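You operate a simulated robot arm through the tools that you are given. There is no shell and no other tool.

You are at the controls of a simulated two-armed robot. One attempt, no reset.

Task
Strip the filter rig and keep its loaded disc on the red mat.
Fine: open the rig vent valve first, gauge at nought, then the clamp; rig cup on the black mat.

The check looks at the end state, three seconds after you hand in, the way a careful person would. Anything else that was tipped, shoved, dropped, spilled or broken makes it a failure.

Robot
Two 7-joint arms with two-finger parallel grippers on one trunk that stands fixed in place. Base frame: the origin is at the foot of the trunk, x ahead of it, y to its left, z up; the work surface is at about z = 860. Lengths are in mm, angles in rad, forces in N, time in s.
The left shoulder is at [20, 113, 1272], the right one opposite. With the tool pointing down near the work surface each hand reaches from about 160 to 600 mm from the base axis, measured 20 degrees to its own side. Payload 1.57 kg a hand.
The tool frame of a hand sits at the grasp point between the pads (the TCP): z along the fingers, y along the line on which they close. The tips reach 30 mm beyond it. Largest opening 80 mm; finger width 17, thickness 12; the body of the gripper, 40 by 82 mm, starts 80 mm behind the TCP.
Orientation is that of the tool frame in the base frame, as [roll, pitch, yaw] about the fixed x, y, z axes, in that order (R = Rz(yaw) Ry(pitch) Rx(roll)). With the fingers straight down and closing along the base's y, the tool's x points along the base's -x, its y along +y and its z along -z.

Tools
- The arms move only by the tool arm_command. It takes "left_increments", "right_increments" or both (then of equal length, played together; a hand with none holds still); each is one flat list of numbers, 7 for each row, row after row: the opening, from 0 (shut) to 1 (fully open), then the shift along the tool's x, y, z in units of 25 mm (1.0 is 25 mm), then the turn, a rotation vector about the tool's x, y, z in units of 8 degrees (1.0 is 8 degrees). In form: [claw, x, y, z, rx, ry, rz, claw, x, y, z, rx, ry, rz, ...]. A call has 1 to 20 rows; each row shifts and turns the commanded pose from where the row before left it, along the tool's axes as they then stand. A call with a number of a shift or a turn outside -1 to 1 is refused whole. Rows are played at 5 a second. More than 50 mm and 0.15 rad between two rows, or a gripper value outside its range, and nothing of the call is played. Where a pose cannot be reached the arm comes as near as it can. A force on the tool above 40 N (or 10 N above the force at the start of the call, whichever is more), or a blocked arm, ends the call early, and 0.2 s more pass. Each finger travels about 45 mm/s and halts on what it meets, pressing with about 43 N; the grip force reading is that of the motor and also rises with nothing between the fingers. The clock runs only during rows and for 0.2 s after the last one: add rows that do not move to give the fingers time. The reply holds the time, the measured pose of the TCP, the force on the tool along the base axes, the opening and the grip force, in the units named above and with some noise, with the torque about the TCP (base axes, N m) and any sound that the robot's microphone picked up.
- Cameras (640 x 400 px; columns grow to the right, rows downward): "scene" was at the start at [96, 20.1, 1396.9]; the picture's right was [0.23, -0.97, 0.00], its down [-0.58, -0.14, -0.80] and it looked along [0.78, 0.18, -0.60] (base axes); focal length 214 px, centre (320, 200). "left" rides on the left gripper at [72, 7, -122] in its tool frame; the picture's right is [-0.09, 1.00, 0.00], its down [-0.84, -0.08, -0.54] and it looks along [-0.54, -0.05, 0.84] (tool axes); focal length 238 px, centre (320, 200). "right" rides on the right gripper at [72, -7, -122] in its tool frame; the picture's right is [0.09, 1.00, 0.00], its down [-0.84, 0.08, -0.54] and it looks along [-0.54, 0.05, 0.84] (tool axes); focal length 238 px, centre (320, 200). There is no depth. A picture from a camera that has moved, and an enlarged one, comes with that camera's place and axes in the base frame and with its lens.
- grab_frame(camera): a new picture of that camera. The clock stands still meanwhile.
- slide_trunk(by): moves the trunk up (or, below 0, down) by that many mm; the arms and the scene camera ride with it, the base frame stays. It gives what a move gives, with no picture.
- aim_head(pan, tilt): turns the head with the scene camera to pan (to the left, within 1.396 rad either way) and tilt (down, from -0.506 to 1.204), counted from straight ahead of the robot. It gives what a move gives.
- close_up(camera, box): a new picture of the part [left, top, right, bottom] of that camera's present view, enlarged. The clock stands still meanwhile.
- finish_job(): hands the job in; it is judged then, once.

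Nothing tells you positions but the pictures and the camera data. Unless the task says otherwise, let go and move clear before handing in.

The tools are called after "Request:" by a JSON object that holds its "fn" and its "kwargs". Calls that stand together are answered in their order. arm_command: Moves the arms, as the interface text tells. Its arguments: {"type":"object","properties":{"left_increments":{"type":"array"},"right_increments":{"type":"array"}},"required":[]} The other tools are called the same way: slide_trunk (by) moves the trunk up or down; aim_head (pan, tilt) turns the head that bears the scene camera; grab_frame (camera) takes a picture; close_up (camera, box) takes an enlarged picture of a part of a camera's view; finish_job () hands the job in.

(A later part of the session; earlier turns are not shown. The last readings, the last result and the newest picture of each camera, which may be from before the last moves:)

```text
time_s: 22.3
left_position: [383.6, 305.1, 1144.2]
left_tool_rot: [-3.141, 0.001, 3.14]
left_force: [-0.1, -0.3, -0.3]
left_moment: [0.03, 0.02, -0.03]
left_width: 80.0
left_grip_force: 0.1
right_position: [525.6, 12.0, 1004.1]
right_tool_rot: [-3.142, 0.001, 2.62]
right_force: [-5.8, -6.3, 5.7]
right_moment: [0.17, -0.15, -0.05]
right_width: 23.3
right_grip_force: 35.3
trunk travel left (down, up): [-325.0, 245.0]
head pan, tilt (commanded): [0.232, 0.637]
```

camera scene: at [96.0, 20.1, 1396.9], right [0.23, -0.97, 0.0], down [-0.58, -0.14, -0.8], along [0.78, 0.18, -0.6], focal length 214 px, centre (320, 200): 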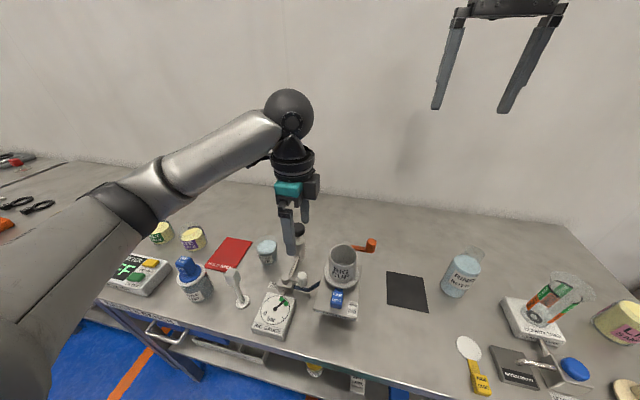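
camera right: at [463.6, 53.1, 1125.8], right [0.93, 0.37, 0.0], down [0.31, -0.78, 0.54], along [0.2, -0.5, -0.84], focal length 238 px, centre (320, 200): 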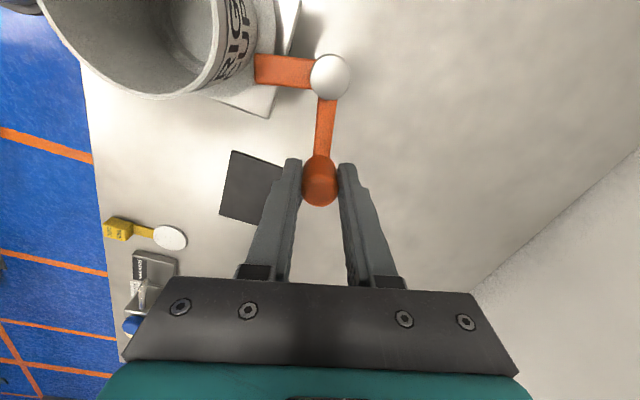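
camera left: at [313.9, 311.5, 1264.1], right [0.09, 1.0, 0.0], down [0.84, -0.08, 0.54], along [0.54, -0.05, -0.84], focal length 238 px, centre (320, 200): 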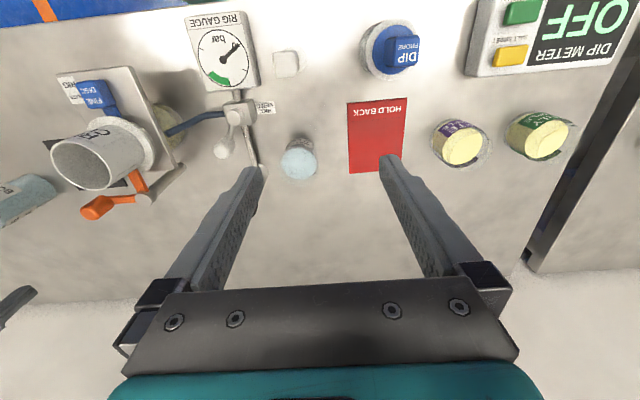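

Request:
{"fn": "grab_frame", "kwargs": {"camera": "right"}}

Request:
{"fn": "close_up", "kwargs": {"camera": "left", "box": [20, 60, 200, 230]}}

Request:
{"fn": "close_up", "kwargs": {"camera": "scene", "box": [310, 190, 410, 300]}}

```text
taken
camera right: at [458.6, 42.9, 1125.7], right [0.42, 0.91, 0.0], down [0.76, -0.35, 0.54], along [0.49, -0.23, -0.84], focal length 238 px, centre (320, 200)
```

right: 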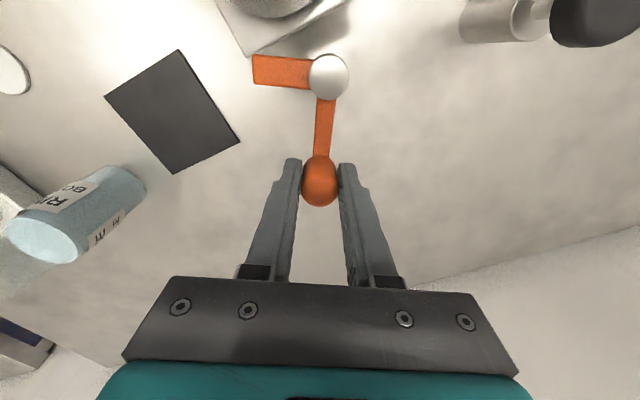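

```text
2.35 times, centred on (110, 145) of left
camera zoom: at [312.7, 310.7, 1264.6], right [0.09, 1.0, 0.0], down [0.84, -0.08, 0.54], along [0.54, -0.05, -0.84], focal length 561 px, centre (814, 329)
```

zoom: 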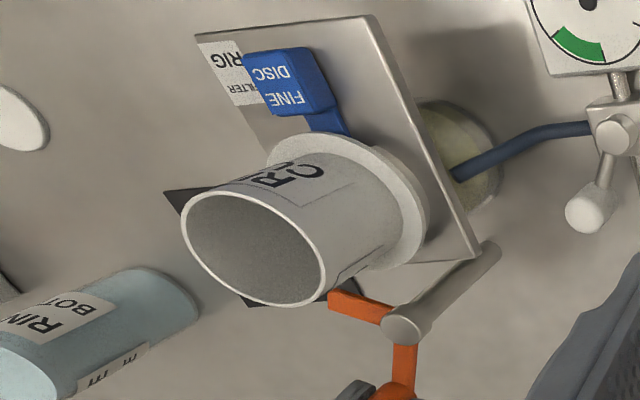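

```text
3.64 times, centred on (360, 245) of scene
camera zoom: at [94.8, 19.3, 1397.0], right [0.23, -0.97, 0.0], down [-0.58, -0.14, -0.8], along [0.78, 0.19, -0.59], focal length 780 px, centre (174, 36)
```

zoom: 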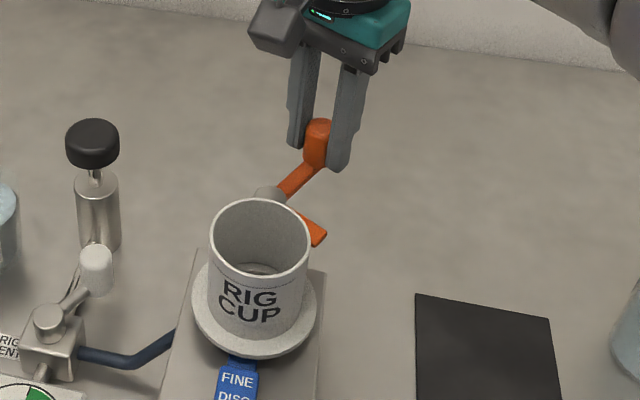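

The clamp is about 60° open and clear of the flange. I'll push a little further to reach its stop.

Request:
{"fn": "arm_command", "kwargs": {"right_increments": [0.2, 0.0234, 0.334, 0, 0, 0, -1, 0.2, 0.0234, 0.334, 0, 0, 0, -1, 0.2, 0, 0, 0, 0, 0, 0]}}

```text
time_s: 22.9
left_position: [381.8, 305.6, 1143.6]
left_tool_rot: [3.139, 0.001, 3.141]
left_force: [-0.1, 0.5, 0.0]
left_moment: [-0.06, -0.01, -0.03]
left_width: 80.0
left_grip_force: 0.0
right_position: [525.5, 12.4, 1005.0]
right_tool_rot: [-3.114, -0.009, 2.802]
right_force: [-17.8, -15.5, 12.5]
right_moment: [0.66, 0.43, 0.06]
right_width: 23.9
right_grip_force: 36.2
trunk travel left (down, up): [-325.0, 245.0]
head pan, tilt (commanded): [0.232, 0.637]
stopped in row 2 (right hand): the force on the tool passed its limit at 44 N (the readings are from after the stop); the commanded pose is now the measured one
```

The clamp has reached its stop at about 60° and is clear of the cup. I'll release it, lift the right hand straight up and straighten it.

Request:
{"fn": "arm_command", "kwargs": {"right_increments": [0.5, 0, 0, 0, 0, 0, 0, 0.5, 0, 0, 0, 0, 0, 0, 0.5, 0, 0, 0, 0, 0, 0, 0.5, 0, 0, -0.6, 0, 0, 0, 0.5, 0, 0, -0.9, 0, 0, 0, 0.5, 0, 0, -0.9, 0, 0, 0, 0.5, 0, 0, -0.9, 0, 0, 0, 0.5, 0, 0, -0.9, 0, 0, 0, 0.5, 0, 0, -0.9, 0, 0, 0, 0.7, 0, 0, -0.9, 0, 0, 0, 1, 0, 0, 0, -0.066, -0.02, -0.81, 1, 0, 0, 0, -0.066, -0.02, -0.81, 1, 0, 0, 0, -0.066, -0.02, -0.81]}}

```text
time_s: 25.7
left_position: [384.9, 305.2, 1142.7]
left_tool_rot: [3.142, -0.001, 3.14]
left_force: [0.1, -0.1, 0.2]
left_moment: [-0.02, -0.04, 0.0]
left_width: 79.9
left_grip_force: 0.0
right_position: [529.6, 18.6, 1152.5]
right_tool_rot: [3.134, 0.0, -3.136]
right_force: [0.0, 0.0, -0.5]
right_moment: [-0.01, -0.05, -0.02]
right_width: 80.0
right_grip_force: 0.1
trunk travel left (down, up): [-325.0, 245.0]
head pan, tilt (commanded): [0.232, 0.637]
```

The right hand is clear, so I'll re-check the clamp, cup and vent from every camera.

Request:
{"fn": "close_up", "kwargs": {"camera": "scene", "box": [310, 225, 440, 325]}}

Request:
{"fn": "close_up", "kwargs": {"camera": "left", "box": [20, 60, 200, 230]}}

Request:
{"fn": "grab_frame", "kwargs": {"camera": "right"}}

```text
4.00 times, centred on (375, 275) of scene
camera zoom: at [96.0, 19.9, 1396.9], right [0.23, -0.97, 0.0], down [-0.58, -0.14, -0.8], along [0.78, 0.18, -0.6], focal length 858 px, centre (100, -100)
```

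zoom: 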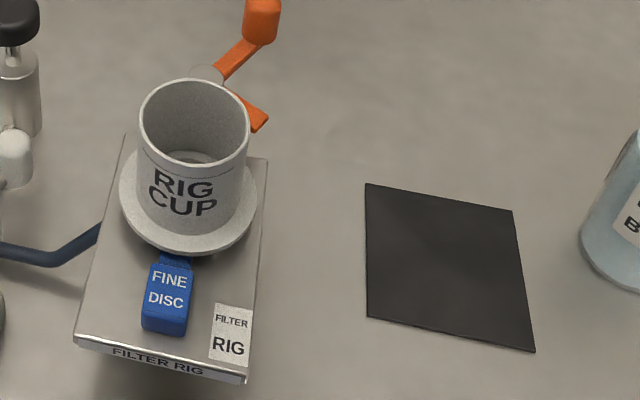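

```text
2.35 times, centred on (110, 145) of left
camera zoom: at [313.8, 311.2, 1264.2], right [0.09, 1.0, 0.0], down [0.84, -0.08, 0.54], along [0.54, -0.05, -0.84], focal length 561 px, centre (814, 329)
```

zoom: 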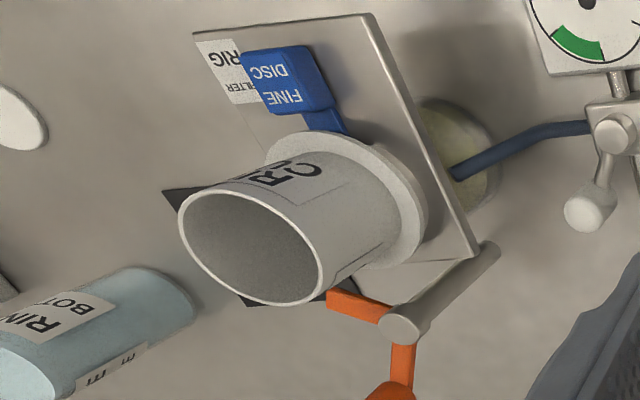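

```text
taken
camera right: at [458.6, 11.1, 1273.3], right [-0.1, 1.0, 0.01], down [0.84, 0.08, 0.54], along [0.54, 0.06, -0.84], focal length 238 px, centre (320, 200)
```

right: 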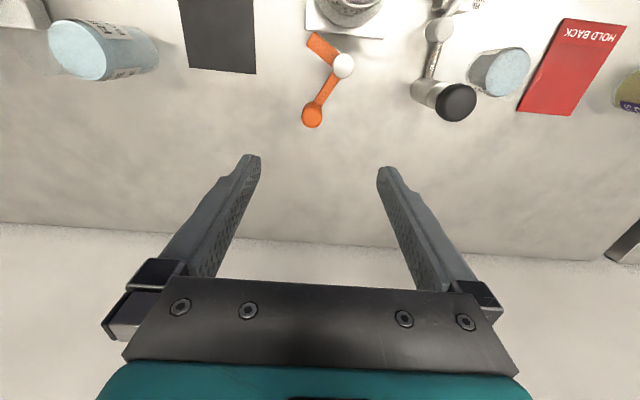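

The clamp is off the flange, the vent is open and the cup is undisturbed. I'll move the right hand above the cup and fix its axis.

Request:
{"fn": "arm_command", "kwargs": {"right_increments": [1, 0.864, 0.136, -0.1, 0, 0, 0, 1, 0.864, 0.136, -0.1, 0, 0, 0, 1, 0.864, 0.136, -0.1, 0, 0, 0, 1, 0.864, 0.136, -0.1, 0, 0, 0, 1, 0.864, 0.136, -0.1, 0, 0, 0, 1, 0.864, 0.136, -0.1, 0, 0, 0, 1, 0, 0, 0, 0.054, 0, 0.08]}}

Request:
{"fn": "grab_frame", "kwargs": {"camera": "right"}}

Request:
{"fn": "grab_frame", "kwargs": {"camera": "scene"}}

```text
time_s: 27.3
left_position: [384.3, 305.6, 1143.4]
left_tool_rot: [3.142, 0.001, 3.14]
left_force: [1.2, -0.1, -0.4]
left_moment: [-0.02, 0.02, 0.01]
left_width: 79.9
left_grip_force: 0.0
right_position: [400.1, 38.4, 1168.9]
right_tool_rot: [-3.141, 0.001, 3.134]
right_force: [0.0, -0.6, -0.4]
right_moment: [-0.01, -0.02, 0.01]
right_width: 80.2
right_grip_force: 0.0
trunk travel left (down, up): [-325.0, 245.0]
head pan, tilt (commanded): [0.232, 0.637]
```

```text
taken
camera right: at [328.1, 33.0, 1288.5], right [-0.08, 1.0, 0.0], down [0.84, 0.07, 0.54], along [0.54, 0.05, -0.84], focal length 238 px, centre (320, 200)
```

right: 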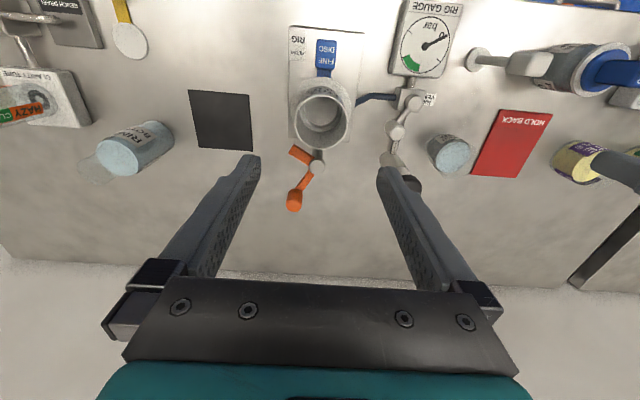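

```text
taken
camera scene: at [96.1, 20.1, 1396.8], right [0.23, -0.97, 0.0], down [-0.58, -0.14, -0.8], along [0.78, 0.18, -0.6], focal length 214 px, centre (320, 200)
```

scene: 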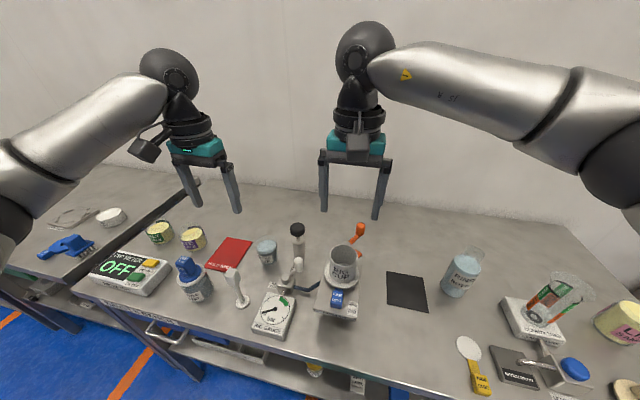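

Request:
{"fn": "close_up", "kwargs": {"camera": "right", "box": [270, 20, 390, 160]}}

Request:
{"fn": "close_up", "kwargs": {"camera": "scene", "box": [310, 230, 380, 300]}}

```text
2.86 times, centred on (330, 90) of right
camera zoom: at [328.1, 33.0, 1288.5], right [-0.08, 1.0, 0.0], down [0.84, 0.07, 0.54], along [0.54, 0.05, -0.84], focal length 681 px, centre (291, 514)
```

zoom: 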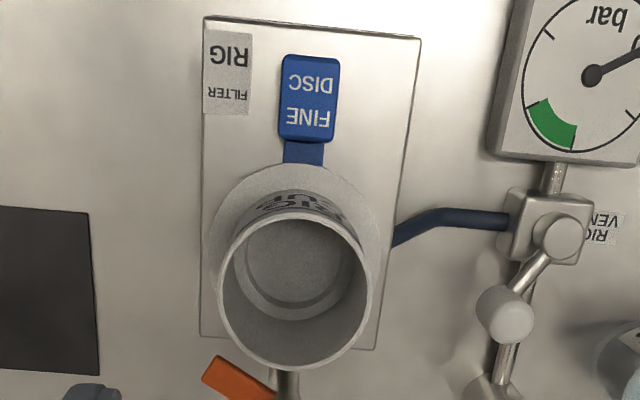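

```text
5.71 times, centred on (345, 265) of scene
camera zoom: at [96.1, 20.1, 1396.8], right [0.23, -0.97, 0.0], down [-0.58, -0.14, -0.8], along [0.78, 0.18, -0.6], focal length 1226 px, centre (177, -171)
```

zoom: 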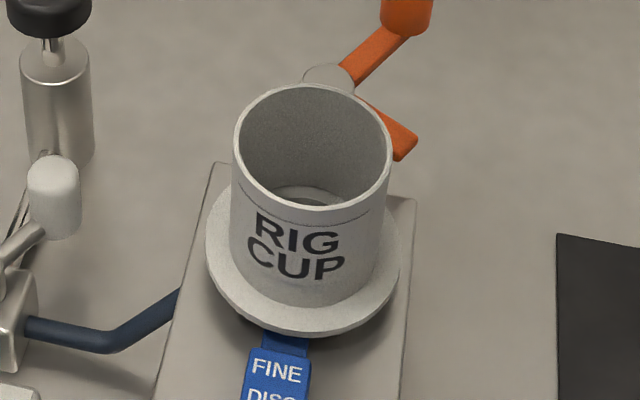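

The cup axis comes out at about (397.5, 40), with the rim near z 1027, 60 mm diameter, and the flange near z 970–979. I'll lower to just above the rim and check the clearance.

Request:
{"fn": "arm_command", "kwargs": {"right_increments": [1, 0.104, 0.064, 0.8, 0, 0, 0, 1, 0, 0, 0.8, 0, 0, 0, 1, 0, 0, 0.8, 0, 0, 0, 1, 0, 0, 0.8, 0, 0, 0, 1, 0, 0, 0.8, 0, 0, 0, 1, 0, 0, 0, 0, 0, 0]}}

Request:
{"fn": "grab_frame", "kwargs": {"camera": "right"}}

Request:
{"fn": "close_up", "kwargs": {"camera": "scene", "box": [295, 200, 395, 300]}}

Request:
{"fn": "close_up", "kwargs": {"camera": "left", "box": [20, 60, 200, 230]}}

```text
time_s: 28.7
left_position: [384.6, 304.3, 1142.8]
left_tool_rot: [-3.141, -0.003, 3.141]
left_force: [-0.3, -0.3, 0.2]
left_moment: [0.02, 0.0, -0.02]
left_width: 80.0
left_grip_force: 0.0
right_position: [398.0, 40.3, 1066.4]
right_tool_rot: [-3.141, -0.001, 3.136]
right_force: [0.3, -0.1, 0.1]
right_moment: [0.05, 0.0, 0.01]
right_width: 80.2
right_grip_force: 0.0
trunk travel left (down, up): [-325.0, 245.0]
head pan, tilt (commanded): [0.232, 0.637]
```

```text
taken
camera right: at [325.7, 34.7, 1188.6], right [-0.08, 1.0, 0.0], down [0.84, 0.07, 0.54], along [0.54, 0.05, -0.84], focal length 238 px, centre (320, 200)
```

right: 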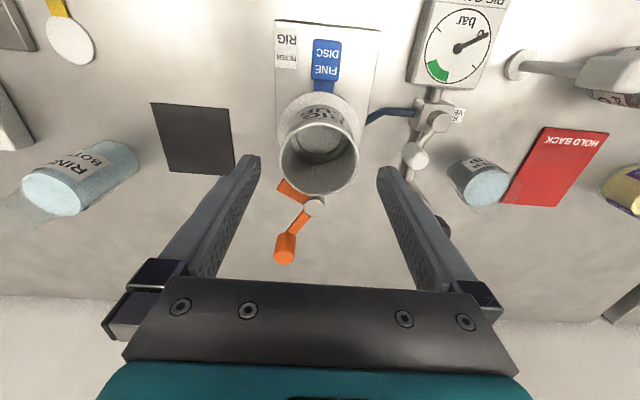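

```text
4.00 times, centred on (345, 250) of scene
camera zoom: at [95.9, 20.1, 1396.9], right [0.23, -0.97, 0.0], down [-0.58, -0.14, -0.8], along [0.78, 0.18, -0.59], focal length 858 px, centre (220, 0)
```

zoom: 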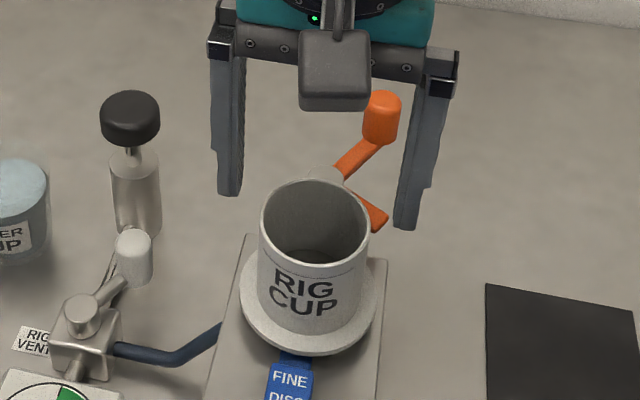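

```text
2.35 times, centred on (110, 145) of left
camera zoom: at [313.7, 311.4, 1264.2], right [0.09, 1.0, 0.0], down [0.84, -0.08, 0.54], along [0.54, -0.05, -0.84], focal length 561 px, centre (814, 329)
```

zoom: 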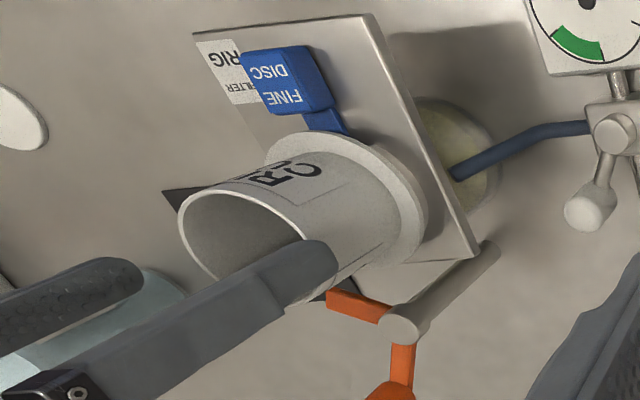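

The fingers are centred on the cup with clearance on both sides. I'll lower to grip height and close.

Request:
{"fn": "arm_command", "kwargs": {"right_increments": [1, 0.08, 0, 0.5, 0, 0, 0, 1, 0, 0, 0.6, 0, 0, 0, 1, 0, 0, 0.5, 0, 0, 0, 1, 0, 0, 0.48, 0, 0, 0, 1, 0, 0, 0, 0, 0, 0]}}

Request:
{"fn": "close_up", "kwargs": {"camera": "scene", "box": [295, 200, 395, 300]}}

Request:
{"fn": "close_up", "kwargs": {"camera": "left", "box": [20, 60, 200, 230]}}

```text
time_s: 29.9
left_position: [385.0, 305.1, 1142.8]
left_tool_rot: [-3.14, 0.001, 3.14]
left_force: [0.2, 0.6, -0.3]
left_moment: [0.03, -0.01, 0.01]
left_width: 79.7
left_grip_force: 0.1
right_position: [397.6, 39.7, 1015.7]
right_tool_rot: [3.14, 0.0, 3.135]
right_force: [-0.1, 0.1, 0.0]
right_moment: [0.02, 0.0, 0.02]
right_width: 80.0
right_grip_force: 0.1
trunk travel left (down, up): [-325.0, 245.0]
head pan, tilt (commanded): [0.232, 0.637]
```

```text
4.00 times, centred on (345, 250) of scene
camera zoom: at [95.9, 20.1, 1396.9], right [0.23, -0.97, 0.0], down [-0.58, -0.14, -0.8], along [0.78, 0.18, -0.6], focal length 858 px, centre (220, 0)
```

zoom: 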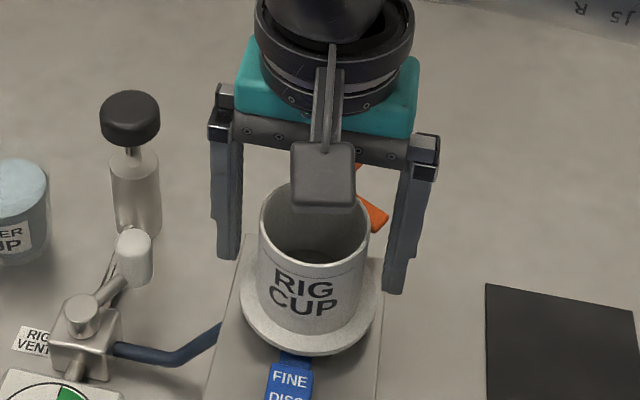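

```text
2.35 times, centred on (110, 145) of left
camera zoom: at [313.7, 311.4, 1264.2], right [0.09, 1.0, 0.0], down [0.84, -0.08, 0.54], along [0.54, -0.05, -0.84], focal length 561 px, centre (814, 329)
```

zoom: 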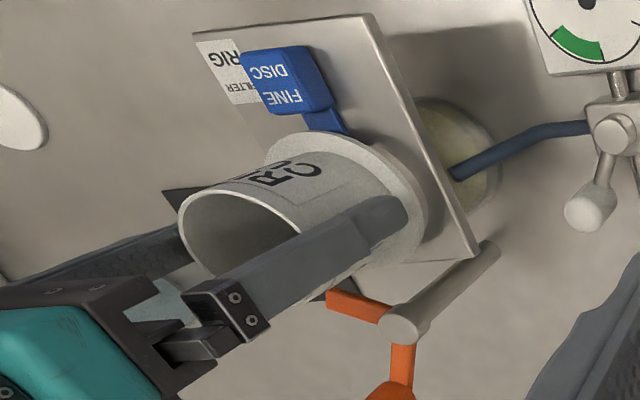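

The fingers flank the cup above its flange. I'll close on it.

Request:
{"fn": "arm_command", "kwargs": {"right_increments": [0.65, 0, 0, 0, 0, 0, 0, 0.65, 0, 0, 0, 0, 0, 0, 0.65, 0, 0, 0, 0, 0, 0, 0.65, 0, 0, 0, 0, 0, 0, 0.65, 0, 0, 0, 0, 0, 0]}}

Request:
{"fn": "close_up", "kwargs": {"camera": "scene", "box": [295, 200, 395, 300]}}

```text
time_s: 31.1
left_position: [384.9, 305.8, 1142.9]
left_tool_rot: [3.141, 0.0, 3.139]
left_force: [-0.3, -0.1, -0.6]
left_moment: [0.01, 0.03, 0.01]
left_width: 79.9
left_grip_force: 0.0
right_position: [396.9, 40.0, 1015.2]
right_tool_rot: [3.141, 0.001, 3.133]
right_force: [0.4, 0.4, -0.2]
right_moment: [0.02, 0.01, 0.01]
right_width: 52.1
right_grip_force: 0.2
trunk travel left (down, up): [-325.0, 245.0]
head pan, tilt (commanded): [0.232, 0.637]
```

```text
4.00 times, centred on (345, 250) of scene
camera zoom: at [96.0, 20.1, 1396.9], right [0.23, -0.97, 0.0], down [-0.58, -0.14, -0.8], along [0.78, 0.18, -0.6], focal length 858 px, centre (220, 0)
```

zoom: 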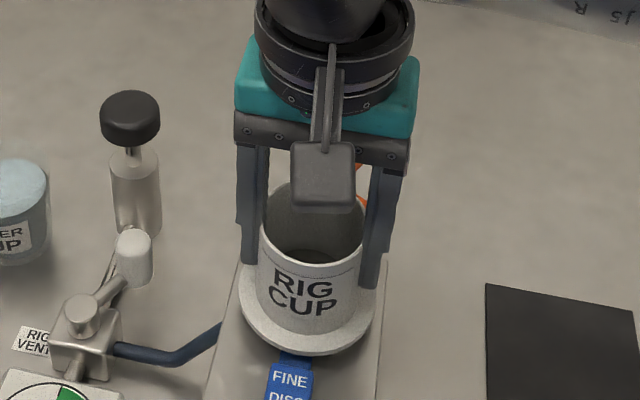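

No contact yet at 52 mm, so the cup is narrower than I estimated. I'll close further.

Request:
{"fn": "arm_command", "kwargs": {"right_increments": [0.45, 0, 0, 0, 0, 0, 0, 0.45, 0, 0, 0, 0, 0, 0, 0.45, 0, 0, 0, 0, 0, 0, 0.45, 0, 0, 0, 0, 0, 0]}}

Request:
{"fn": "close_up", "kwargs": {"camera": "scene", "box": [295, 200, 395, 300]}}

Request:
{"fn": "grab_frame", "kwargs": {"camera": "right"}}

Request:
{"fn": "close_up", "kwargs": {"camera": "left", "box": [20, 60, 200, 230]}}

```text
time_s: 32.1
left_position: [385.5, 306.1, 1143.5]
left_tool_rot: [3.141, 0.001, 3.141]
left_force: [-0.3, 0.4, -0.1]
left_moment: [-0.02, -0.01, 0.02]
left_width: 79.9
left_grip_force: 0.0
right_position: [396.7, 39.5, 1016.0]
right_tool_rot: [3.141, 0.0, 3.134]
right_force: [-0.3, -0.1, 0.2]
right_moment: [0.02, -0.06, 0.01]
right_width: 51.1
right_grip_force: 43.2
trunk travel left (down, up): [-325.0, 245.0]
head pan, tilt (commanded): [0.232, 0.637]
```

```text
4.00 times, centred on (345, 250) of scene
camera zoom: at [96.0, 20.1, 1396.9], right [0.23, -0.97, 0.0], down [-0.58, -0.14, -0.8], along [0.78, 0.18, -0.6], focal length 858 px, centre (220, 0)
```

zoom: 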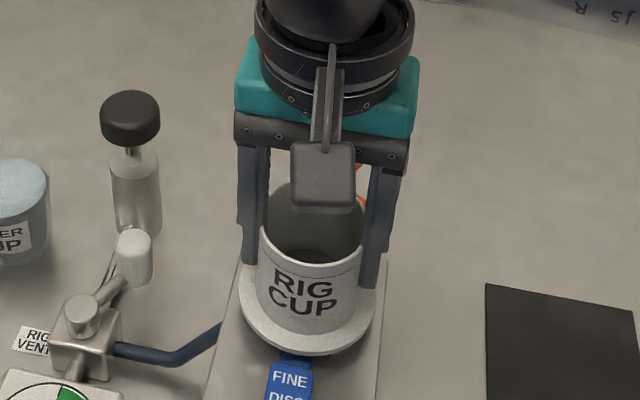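

```text
taken
camera right: at [324.3, 34.7, 1136.7], right [-0.08, 1.0, 0.0], down [0.84, 0.07, 0.54], along [0.54, 0.05, -0.84], focal length 238 px, centre (320, 200)
```

right: 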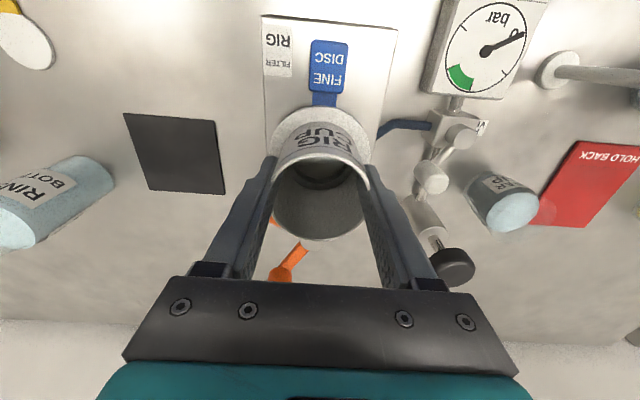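

```text
2.35 times, centred on (110, 145) of left
camera zoom: at [313.7, 311.4, 1264.2], right [0.09, 1.0, 0.0], down [0.84, -0.08, 0.54], along [0.54, -0.05, -0.84], focal length 561 px, centre (814, 329)
```

zoom: 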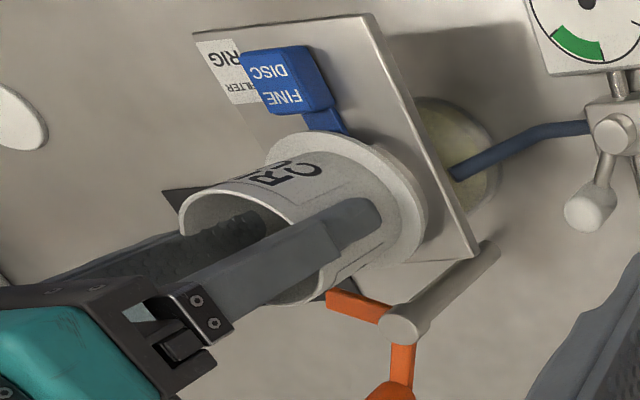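

The grip reads 51 mm at 43 N, which doesn't match the 60 mm rim I estimated. Before lifting I'll look closely at how the fingers contact the cup.

Request:
{"fn": "close_up", "kwargs": {"camera": "right", "box": [230, 100, 410, 260]}}

Request:
{"fn": "close_up", "kwargs": {"camera": "scene", "box": [320, 225, 375, 295]}}

Request:
{"fn": "close_up", "kwargs": {"camera": "left", "box": [50, 90, 150, 190]}}

```text
2.50 times, centred on (320, 180) of right
camera zoom: at [324.3, 34.7, 1136.7], right [-0.08, 1.0, 0.0], down [0.84, 0.07, 0.54], along [0.54, 0.05, -0.84], focal length 596 px, centre (320, 250)
```

zoom: 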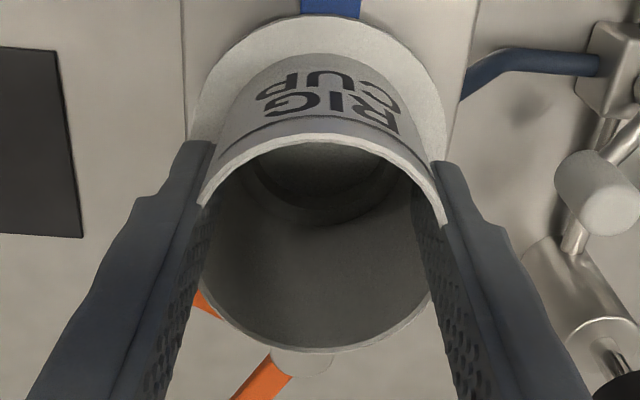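

```text
5.71 times, centred on (348, 260) of scene
camera zoom: at [96.0, 20.1, 1396.9], right [0.23, -0.97, 0.0], down [-0.58, -0.14, -0.8], along [0.78, 0.18, -0.6], focal length 1226 px, centre (163, -143)
```

zoom: 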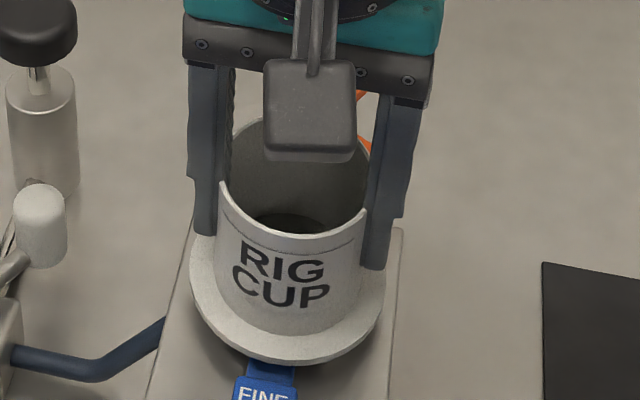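

```text
4.00 times, centred on (100, 140) of left
camera zoom: at [313.7, 311.4, 1264.2], right [0.09, 1.0, 0.0], down [0.84, -0.08, 0.54], along [0.54, -0.05, -0.84], focal length 953 px, centre (1200, 440)
```

zoom: 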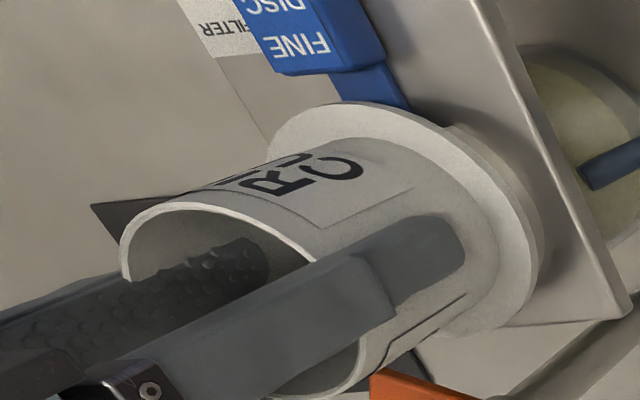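

The grip is symmetrical on the cup walls. I'll lift straight up a small amount and check that the cup comes while the disc stays.

Request:
{"fn": "arm_command", "kwargs": {"right_increments": [0.45, 0, 0, -0.2, 0, 0, 0, 0.45, 0, 0, -0.3, 0, 0, 0, 0.45, 0, 0, -0.3, 0, 0, 0, 0.45, 0, 0, 0, 0, 0, 0]}}

Request:
{"fn": "close_up", "kwargs": {"camera": "scene", "box": [310, 220, 380, 305]}}

Request:
{"fn": "close_up", "kwargs": {"camera": "left", "box": [20, 60, 200, 230]}}

```text
time_s: 33.1
left_position: [384.7, 305.7, 1142.2]
left_tool_rot: [-3.14, 0.0, 3.139]
left_force: [0.0, 0.2, 0.3]
left_moment: [-0.02, 0.01, 0.01]
left_width: 80.0
left_grip_force: 0.0
right_position: [395.6, 40.8, 1036.5]
right_tool_rot: [3.139, -0.001, 3.135]
right_force: [-1.0, -0.8, 0.0]
right_moment: [0.05, -0.01, -0.01]
right_width: 51.4
right_grip_force: 18.3
trunk travel left (down, up): [-325.0, 245.0]
head pan, tilt (commanded): [0.232, 0.637]
```

```text
4.71 times, centred on (345, 262) of scene
camera zoom: at [96.0, 20.1, 1396.9], right [0.23, -0.97, 0.0], down [-0.58, -0.14, -0.8], along [0.78, 0.18, -0.6], focal length 1009 px, centre (202, -94)
```

zoom: 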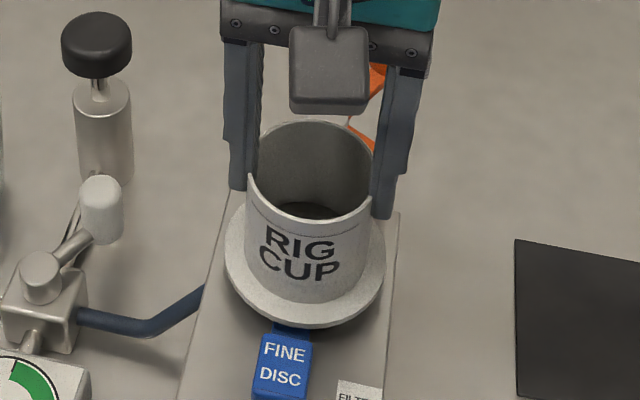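

```text
2.35 times, centred on (110, 145) of left
camera zoom: at [313.7, 311.4, 1264.1], right [0.09, 1.0, 0.0], down [0.84, -0.08, 0.54], along [0.54, -0.05, -0.84], focal length 561 px, centre (814, 329)
```

zoom: 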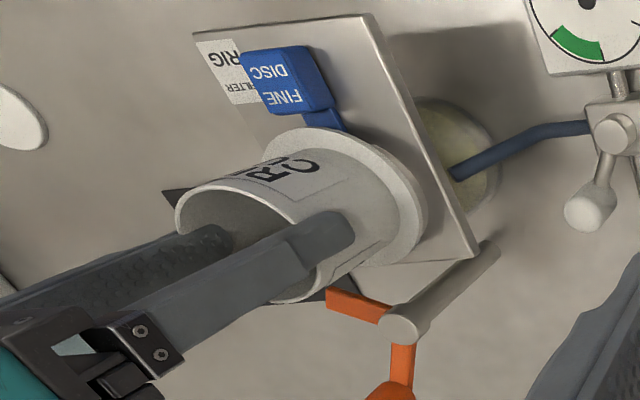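

The hand rose 20 mm but the cup barely moved, so the fingers slid. I'll look at the contact before trying again.

Request:
{"fn": "close_up", "kwargs": {"camera": "right", "box": [230, 80, 410, 260]}}

Request:
{"fn": "close_up", "kwargs": {"camera": "left", "box": [50, 90, 150, 190]}}

Request:
{"fn": "close_up", "kwargs": {"camera": "scene", "box": [325, 235, 375, 300]}}

```text
2.22 times, centred on (320, 170) of right
camera zoom: at [324.3, 34.4, 1156.6], right [-0.08, 1.0, 0.0], down [0.84, 0.07, 0.54], along [0.54, 0.05, -0.84], focal length 530 px, centre (320, 267)
```

zoom: 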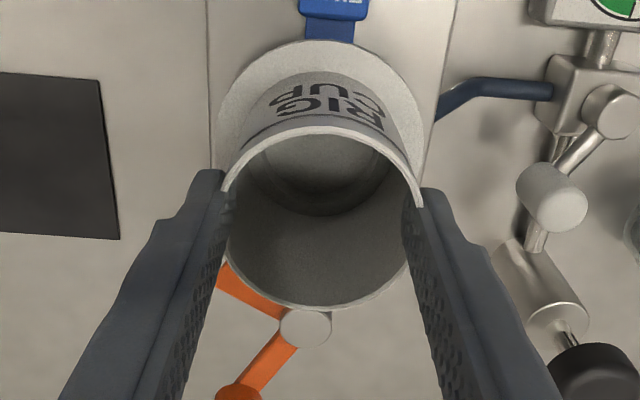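

```text
4.00 times, centred on (100, 140) of left
camera zoom: at [313.7, 311.4, 1264.1], right [0.09, 1.0, 0.0], down [0.84, -0.08, 0.54], along [0.54, -0.05, -0.84], focal length 953 px, centre (1200, 440)
```

zoom: 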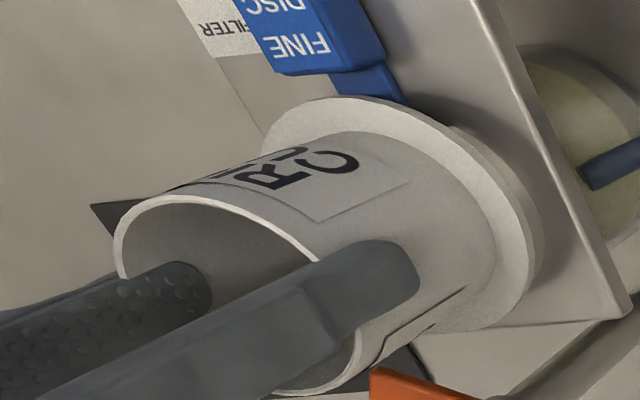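

```text
6.15 times, centred on (350, 268) of scene
camera zoom: at [96.0, 20.1, 1396.9], right [0.23, -0.97, 0.0], down [-0.58, -0.14, -0.8], along [0.78, 0.18, -0.6], focal length 1320 px, centre (135, -215)
```

zoom: 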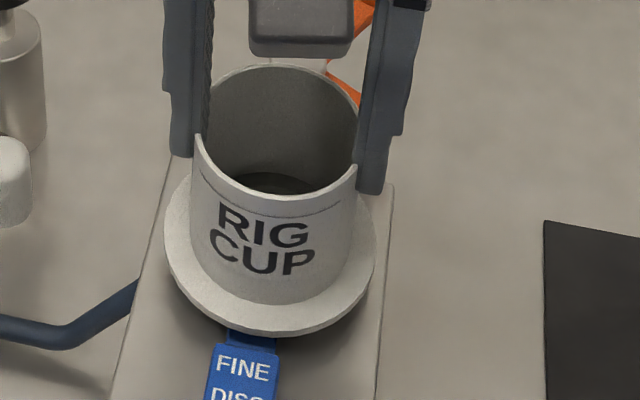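

The cup looks unmoved and the fingers slid along it. I'll move down to regrip lower with a stronger closing target, then do a tiny test lift and read the force.

Request:
{"fn": "arm_command", "kwargs": {"right_increments": [1, 0, 0, 0, 0, 0, 0, 1, 0, 0, 0, 0, 0, 0, 1, 0, 0, 0, 0, 0, 0]}}

Request:
{"fn": "close_up", "kwargs": {"camera": "scene", "box": [310, 220, 390, 320]}}

Request:
{"fn": "close_up", "kwargs": {"camera": "left", "box": [20, 60, 200, 230]}}

Request:
{"fn": "close_up", "kwargs": {"camera": "right", "box": [230, 0, 430, 240]}}

```text
time_s: 33.9
left_position: [386.4, 306.0, 1142.3]
left_tool_rot: [-3.141, -0.001, 3.14]
left_force: [1.2, -0.9, -0.3]
left_moment: [0.02, -0.01, 0.0]
left_width: 80.1
left_grip_force: 0.1
right_position: [396.5, 39.0, 1036.4]
right_tool_rot: [-3.141, -0.001, 3.134]
right_force: [-0.3, -0.1, -0.2]
right_moment: [0.01, 0.0, -0.03]
right_width: 80.0
right_grip_force: 0.0
trunk travel left (down, up): [-325.0, 245.0]
head pan, tilt (commanded): [0.232, 0.637]
```

```text
4.00 times, centred on (350, 270) of scene
camera zoom: at [96.0, 20.1, 1396.9], right [0.23, -0.97, 0.0], down [-0.58, -0.14, -0.8], along [0.78, 0.18, -0.6], focal length 858 px, centre (200, -80)
```

zoom: 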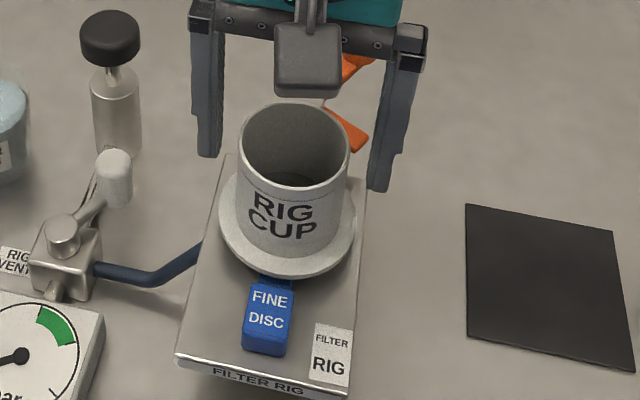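

```text
2.35 times, centred on (110, 145) of left
camera zoom: at [313.7, 311.4, 1264.2], right [0.09, 1.0, 0.0], down [0.84, -0.08, 0.54], along [0.54, -0.05, -0.84], focal length 561 px, centre (814, 329)
```

zoom: 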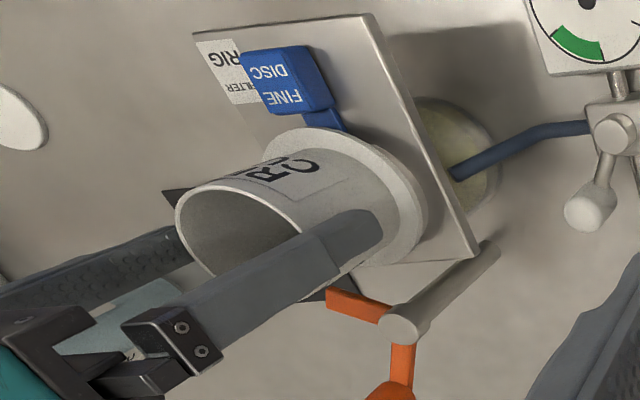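

```text
1.67 times, centred on (330, 120) of right
camera zoom: at [324.4, 34.3, 1156.3], right [-0.08, 1.0, 0.0], down [0.84, 0.07, 0.54], along [0.54, 0.05, -0.84], focal length 397 px, centre (303, 333)
```

zoom: 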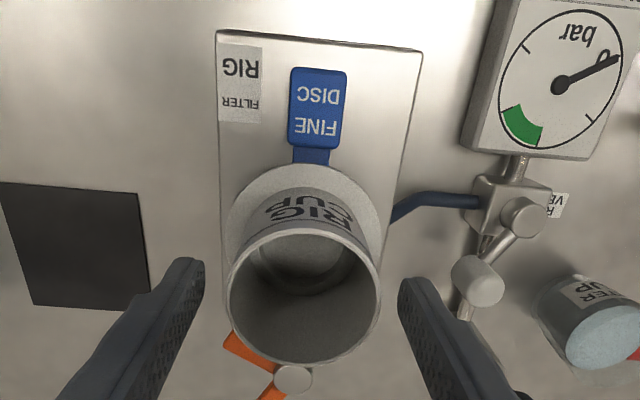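

The gripper is open and the cup still stands square. I'll regrip as low as the flange allows and do a 2 mm test lift.

Request:
{"fn": "arm_command", "kwargs": {"right_increments": [1, 0.03, 0, 0.5, 0, 0, 0, 1, 0, 0, 0.45, 0, 0, 0, 1, 0, 0, 0, 0, 0, 0, 0.2, 0, 0, 0, 0, 0, 0, 0.2, 0, 0, 0, 0, 0, 0, 0.2, 0, 0, 0, 0, 0, 0, 0.2, 0, 0, 0, 0, 0, 0, 0.2, 0, 0, 0, 0, 0, 0, 0.2, 0, 0, 0, 0, 0, 0]}}

```text
time_s: 35.9
left_position: [384.7, 305.9, 1143.8]
left_tool_rot: [3.141, 0.0, 3.141]
left_force: [0.1, -0.1, -0.2]
left_moment: [-0.01, -0.02, 0.03]
left_width: 79.9
left_grip_force: 0.1
right_position: [395.8, 39.9, 1012.2]
right_tool_rot: [3.141, -0.001, 3.136]
right_force: [-0.5, 0.3, -0.3]
right_moment: [0.02, 0.03, 0.02]
right_width: 51.2
right_grip_force: 42.8
trunk travel left (down, up): [-325.0, 245.0]
head pan, tilt (commanded): [0.232, 0.637]
```

Request:
{"fn": "arm_command", "kwargs": {"right_increments": [0.2, 0, 0, -0.08, 0, 0, 0, 0.2, 0, 0, 0, 0, 0, 0, 0.2, 0, 0, 0, 0, 0, 0]}}

Request:
{"fn": "close_up", "kwargs": {"camera": "left", "box": [50, 90, 150, 190]}}

```text
time_s: 36.7
left_position: [383.8, 304.9, 1142.1]
left_tool_rot: [3.14, -0.001, 3.138]
left_force: [0.2, -0.1, 0.1]
left_moment: [-0.01, -0.03, 0.03]
left_width: 79.9
left_grip_force: 0.0
right_position: [396.7, 39.0, 1013.9]
right_tool_rot: [-3.141, -0.001, 3.135]
right_force: [0.9, 0.4, -0.9]
right_moment: [-0.01, 0.01, 0.0]
right_width: 51.2
right_grip_force: 42.5
trunk travel left (down, up): [-325.0, 245.0]
head pan, tilt (commanded): [0.232, 0.637]
```

```text
4.00 times, centred on (100, 140) of left
camera zoom: at [313.8, 311.4, 1264.1], right [0.09, 1.0, 0.0], down [0.84, -0.08, 0.54], along [0.54, -0.05, -0.84], focal length 953 px, centre (1200, 440)
```

zoom: 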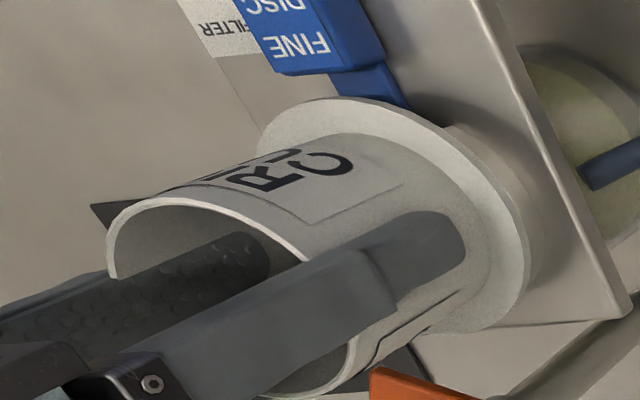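

This time the cup came up slightly with the hand, with about 1 N of load. I'll keep lifting slowly and check again.

Request:
{"fn": "arm_command", "kwargs": {"right_increments": [0.2, 0, 0, -0.1, 0, 0, 0, 0.2, 0, 0, -0.1, 0, 0, 0, 0.2, 0, 0, -0.1, 0, 0, 0, 0.2, 0, 0, -0.1, 0, 0, 0, 0.2, 0, 0, 0, 0, 0, 0]}}

Request:
{"fn": "close_up", "kwargs": {"camera": "left", "box": [20, 60, 200, 230]}}

Request:
{"fn": "close_up", "kwargs": {"camera": "scene", "box": [310, 220, 390, 320]}}

Request:
{"fn": "close_up", "kwargs": {"camera": "right", "box": [230, 0, 430, 240]}}

```text
time_s: 37.9
left_position: [385.9, 305.4, 1141.7]
left_tool_rot: [-3.14, 0.001, 3.139]
left_force: [-0.2, 0.2, -0.1]
left_moment: [0.0, 0.04, 0.0]
left_width: 80.0
left_grip_force: 0.1
right_position: [395.7, 40.4, 1024.5]
right_tool_rot: [-3.141, 0.0, 3.134]
right_force: [0.7, 0.0, -0.6]
right_moment: [0.0, -0.01, -0.02]
right_width: 51.0
right_grip_force: 43.5
trunk travel left (down, up): [-325.0, 245.0]
head pan, tilt (commanded): [0.232, 0.637]
```

```text
2.35 times, centred on (110, 145) of left
camera zoom: at [313.8, 311.4, 1264.1], right [0.09, 1.0, 0.0], down [0.84, -0.08, 0.54], along [0.54, -0.05, -0.84], focal length 561 px, centre (814, 329)
```

zoom: 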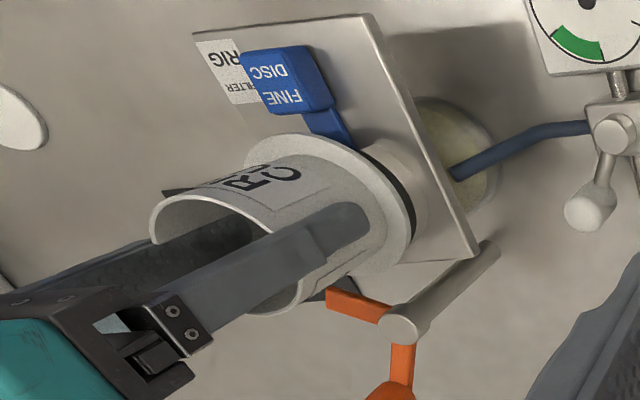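

```text
4.00 times, centred on (350, 270) of scene
camera zoom: at [96.0, 20.1, 1396.9], right [0.23, -0.97, 0.0], down [-0.58, -0.14, -0.8], along [0.78, 0.18, -0.6], focal length 858 px, centre (200, -80)
```

zoom: 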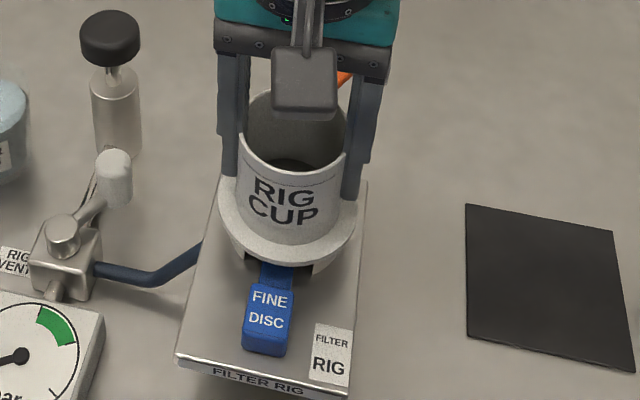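

```text
1.67 times, centred on (330, 120) of right
camera zoom: at [323.6, 34.7, 1145.0], right [-0.08, 1.0, 0.0], down [0.84, 0.07, 0.54], along [0.54, 0.05, -0.84], focal length 397 px, centre (303, 333)
```

zoom: 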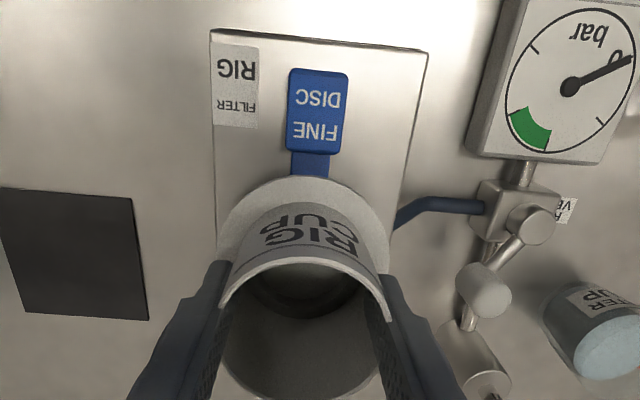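

The cup is rising with the hand and the disc stays on its seat. I'll lift it slowly clear of the clamp.

Request:
{"fn": "arm_command", "kwargs": {"right_increments": [0.2, 0, 0, -0.08, 0, 0, 0, 0.2, 0, 0, -0.12, 0, 0, 0, 0.2, 0, 0, -0.12, 0, 0, 0, 0.2, 0, 0, -0.15, 0, 0, 0, 0.2, 0, 0, -0.15, 0, 0, 0, 0.2, 0, 0, -0.15, 0, 0, 0, 0.2, 0, 0, -0.15, 0, 0, 0, 0.2, 0, 0, -0.15, 0, 0, 0, 0.2, 0, 0, -0.15, 0, 0, 0, 0.2, 0, 0, -0.15, 0, 0, 0, 0.2, 0, 0, -0.15, 0, 0, 0, 0.2, 0, 0, -0.12, 0, 0, 0, 0.2, 0, 0, -0.08, 0, 0, 0, 0.2, 0, 0, 0, 0, 0, 0]}}

Request:
{"fn": "close_up", "kwargs": {"camera": "scene", "box": [310, 190, 410, 320]}}

Request:
{"fn": "close_up", "kwargs": {"camera": "left", "box": [0, 40, 200, 230]}}

```text
time_s: 40.9
left_position: [384.3, 304.6, 1143.3]
left_tool_rot: [-3.141, 0.0, 3.139]
left_force: [-0.3, 0.0, 0.0]
left_moment: [0.01, -0.02, 0.01]
left_width: 80.0
left_grip_force: 0.2
right_position: [394.8, 39.4, 1067.2]
right_tool_rot: [3.14, 0.0, 3.134]
right_force: [-0.6, -0.5, -1.2]
right_moment: [0.03, 0.04, 0.03]
right_width: 51.2
right_grip_force: 43.1
trunk travel left (down, up): [-325.0, 245.0]
head pan, tilt (commanded): [0.232, 0.637]
```

```text
3.08 times, centred on (360, 255) of scene
camera zoom: at [96.0, 20.1, 1396.9], right [0.23, -0.97, 0.0], down [-0.58, -0.14, -0.8], along [0.78, 0.18, -0.6], focal length 660 px, centre (197, 31)
```

zoom: 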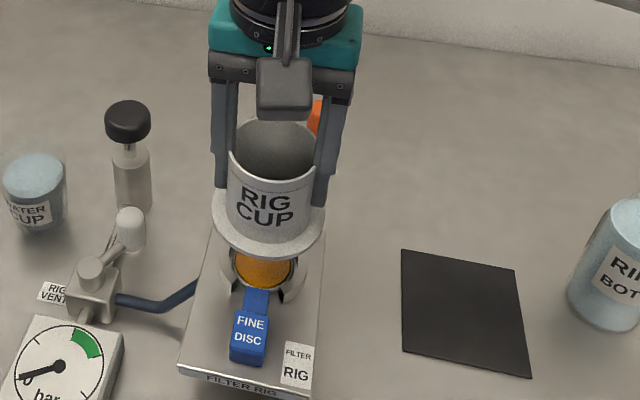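

```text
2.11 times, centred on (100, 135) of left
camera zoom: at [313.8, 311.4, 1264.1], right [0.09, 1.0, 0.0], down [0.84, -0.08, 0.54], along [0.54, -0.05, -0.84], focal length 502 px, centre (783, 337)
```

zoom: 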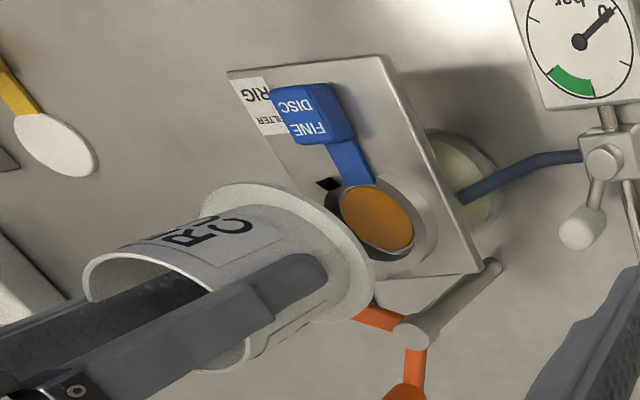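

The cup is clear and I can see the loaded disc with its orange cake on the seat. I'll raise the cup a bit more, then carry it over the black mat.

Request:
{"fn": "arm_command", "kwargs": {"right_increments": [0.2, 0, 0, -0.1, 0, 0, 0, 0.2, 0, 0, -0.15, 0, 0, 0, 0.2, 0, 0, -0.18, 0, 0, 0, 0.2, 0, 0, -0.18, 0, 0, 0, 0.2, 0, 0, -0.18, 0, 0, 0, 0.2, 0, 0, -0.18, 0, 0, 0, 0.2, 0, 0, -0.18, 0, 0, 0, 0.2, 0, 0, -0.15, 0, 0, 0, 0.2, 0, 0, 0, 0, 0, 0]}}

Request:
{"fn": "arm_command", "kwargs": {"right_increments": [0.2, -0.07, -0.19, 0, 0, 0, 0, 0.2, -0.13, -0.36, 0, 0, 0, 0, 0.2, -0.145, -0.4, 0, 0, 0, 0, 0.2, -0.145, -0.4, 0, 0, 0, 0, 0.2, -0.145, -0.4, 0, 0, 0, 0, 0.2, -0.145, -0.4, 0, 0, 0, 0, 0.2, -0.145, -0.4, 0, 0, 0, 0, 0.2, -0.145, -0.4, 0, 0, 0, 0, 0.2, -0.145, -0.4, 0, 0, 0, 0, 0.2, -0.145, -0.4, 0, 0, 0, 0, 0.2, -0.145, -0.4, 0, 0, 0, 0, 0.2, -0.145, -0.4, 0, 0, 0, 0, 0.2, -0.145, -0.4, 0, 0, 0, 0, 0.2, -0.145, -0.4, 0, 0, 0, 0, 0.2, -0.145, -0.4, 0, 0, 0, 0, 0.2, -0.145, -0.4, 0, 0, 0, 0, 0.2, -0.13, -0.36, 0, 0, 0, 0, 0.2, -0.09, -0.25, 0, 0, 0, 0, 0.2, 0, 0, 0, 0, 0, 0]}}

Request:
{"fn": "grab_frame", "kwargs": {"camera": "scene"}}

Request:
{"fn": "grab_frame", "kwargs": {"camera": "right"}}

```text
time_s: 42.9
left_position: [384.3, 305.3, 1142.8]
left_tool_rot: [-3.141, -0.002, 3.139]
left_force: [-0.5, 0.0, -0.3]
left_moment: [-0.01, 0.0, 0.02]
left_width: 79.9
left_grip_force: 0.1
right_position: [395.1, 39.9, 1100.6]
right_tool_rot: [3.14, 0.001, 3.135]
right_force: [-0.2, 0.2, 0.4]
right_moment: [-0.02, 0.01, -0.02]
right_width: 51.3
right_grip_force: 42.7
trunk travel left (down, up): [-325.0, 245.0]
head pan, tilt (commanded): [0.232, 0.637]
```

```text
time_s: 46.9
left_position: [384.7, 306.3, 1143.2]
left_tool_rot: [-3.141, 0.001, 3.138]
left_force: [0.6, 0.7, 0.0]
left_moment: [0.03, -0.03, 0.03]
left_width: 79.8
left_grip_force: 0.2
right_position: [454.8, -129.3, 1100.0]
right_tool_rot: [3.14, 0.002, 3.135]
right_force: [-0.4, 0.0, -0.7]
right_moment: [-0.03, 0.01, 0.02]
right_width: 51.1
right_grip_force: 43.6
trunk travel left (down, up): [-325.0, 245.0]
head pan, tilt (commanded): [0.232, 0.637]
```

```text
taken
camera scene: at [96.0, 20.1, 1396.9], right [0.23, -0.97, 0.0], down [-0.58, -0.14, -0.8], along [0.78, 0.18, -0.6], focal length 214 px, centre (320, 200)
```

scene: 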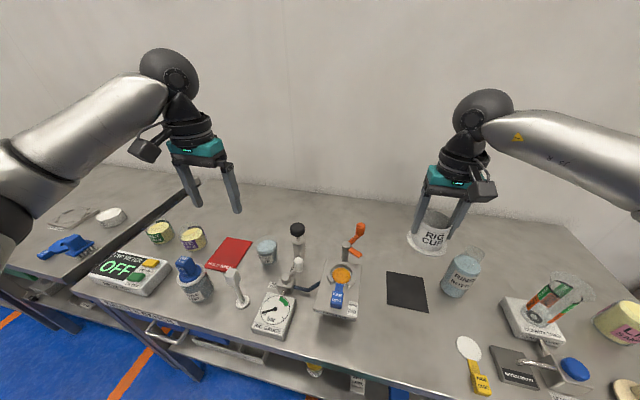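

```text
taken
camera right: at [383.1, -135.0, 1220.2], right [-0.08, 1.0, 0.0], down [0.84, 0.07, 0.54], along [0.54, 0.05, -0.84], focal length 238 px, centre (320, 200)
```

right: 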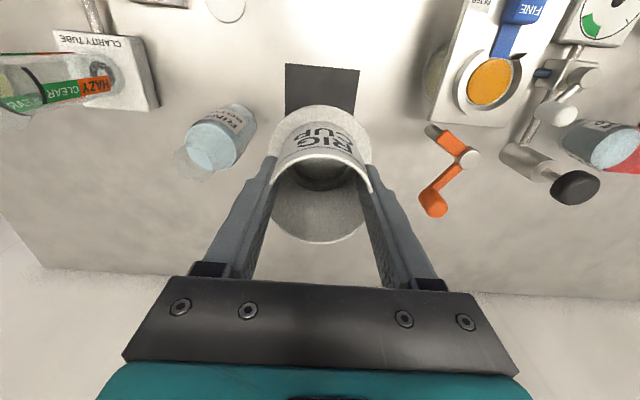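

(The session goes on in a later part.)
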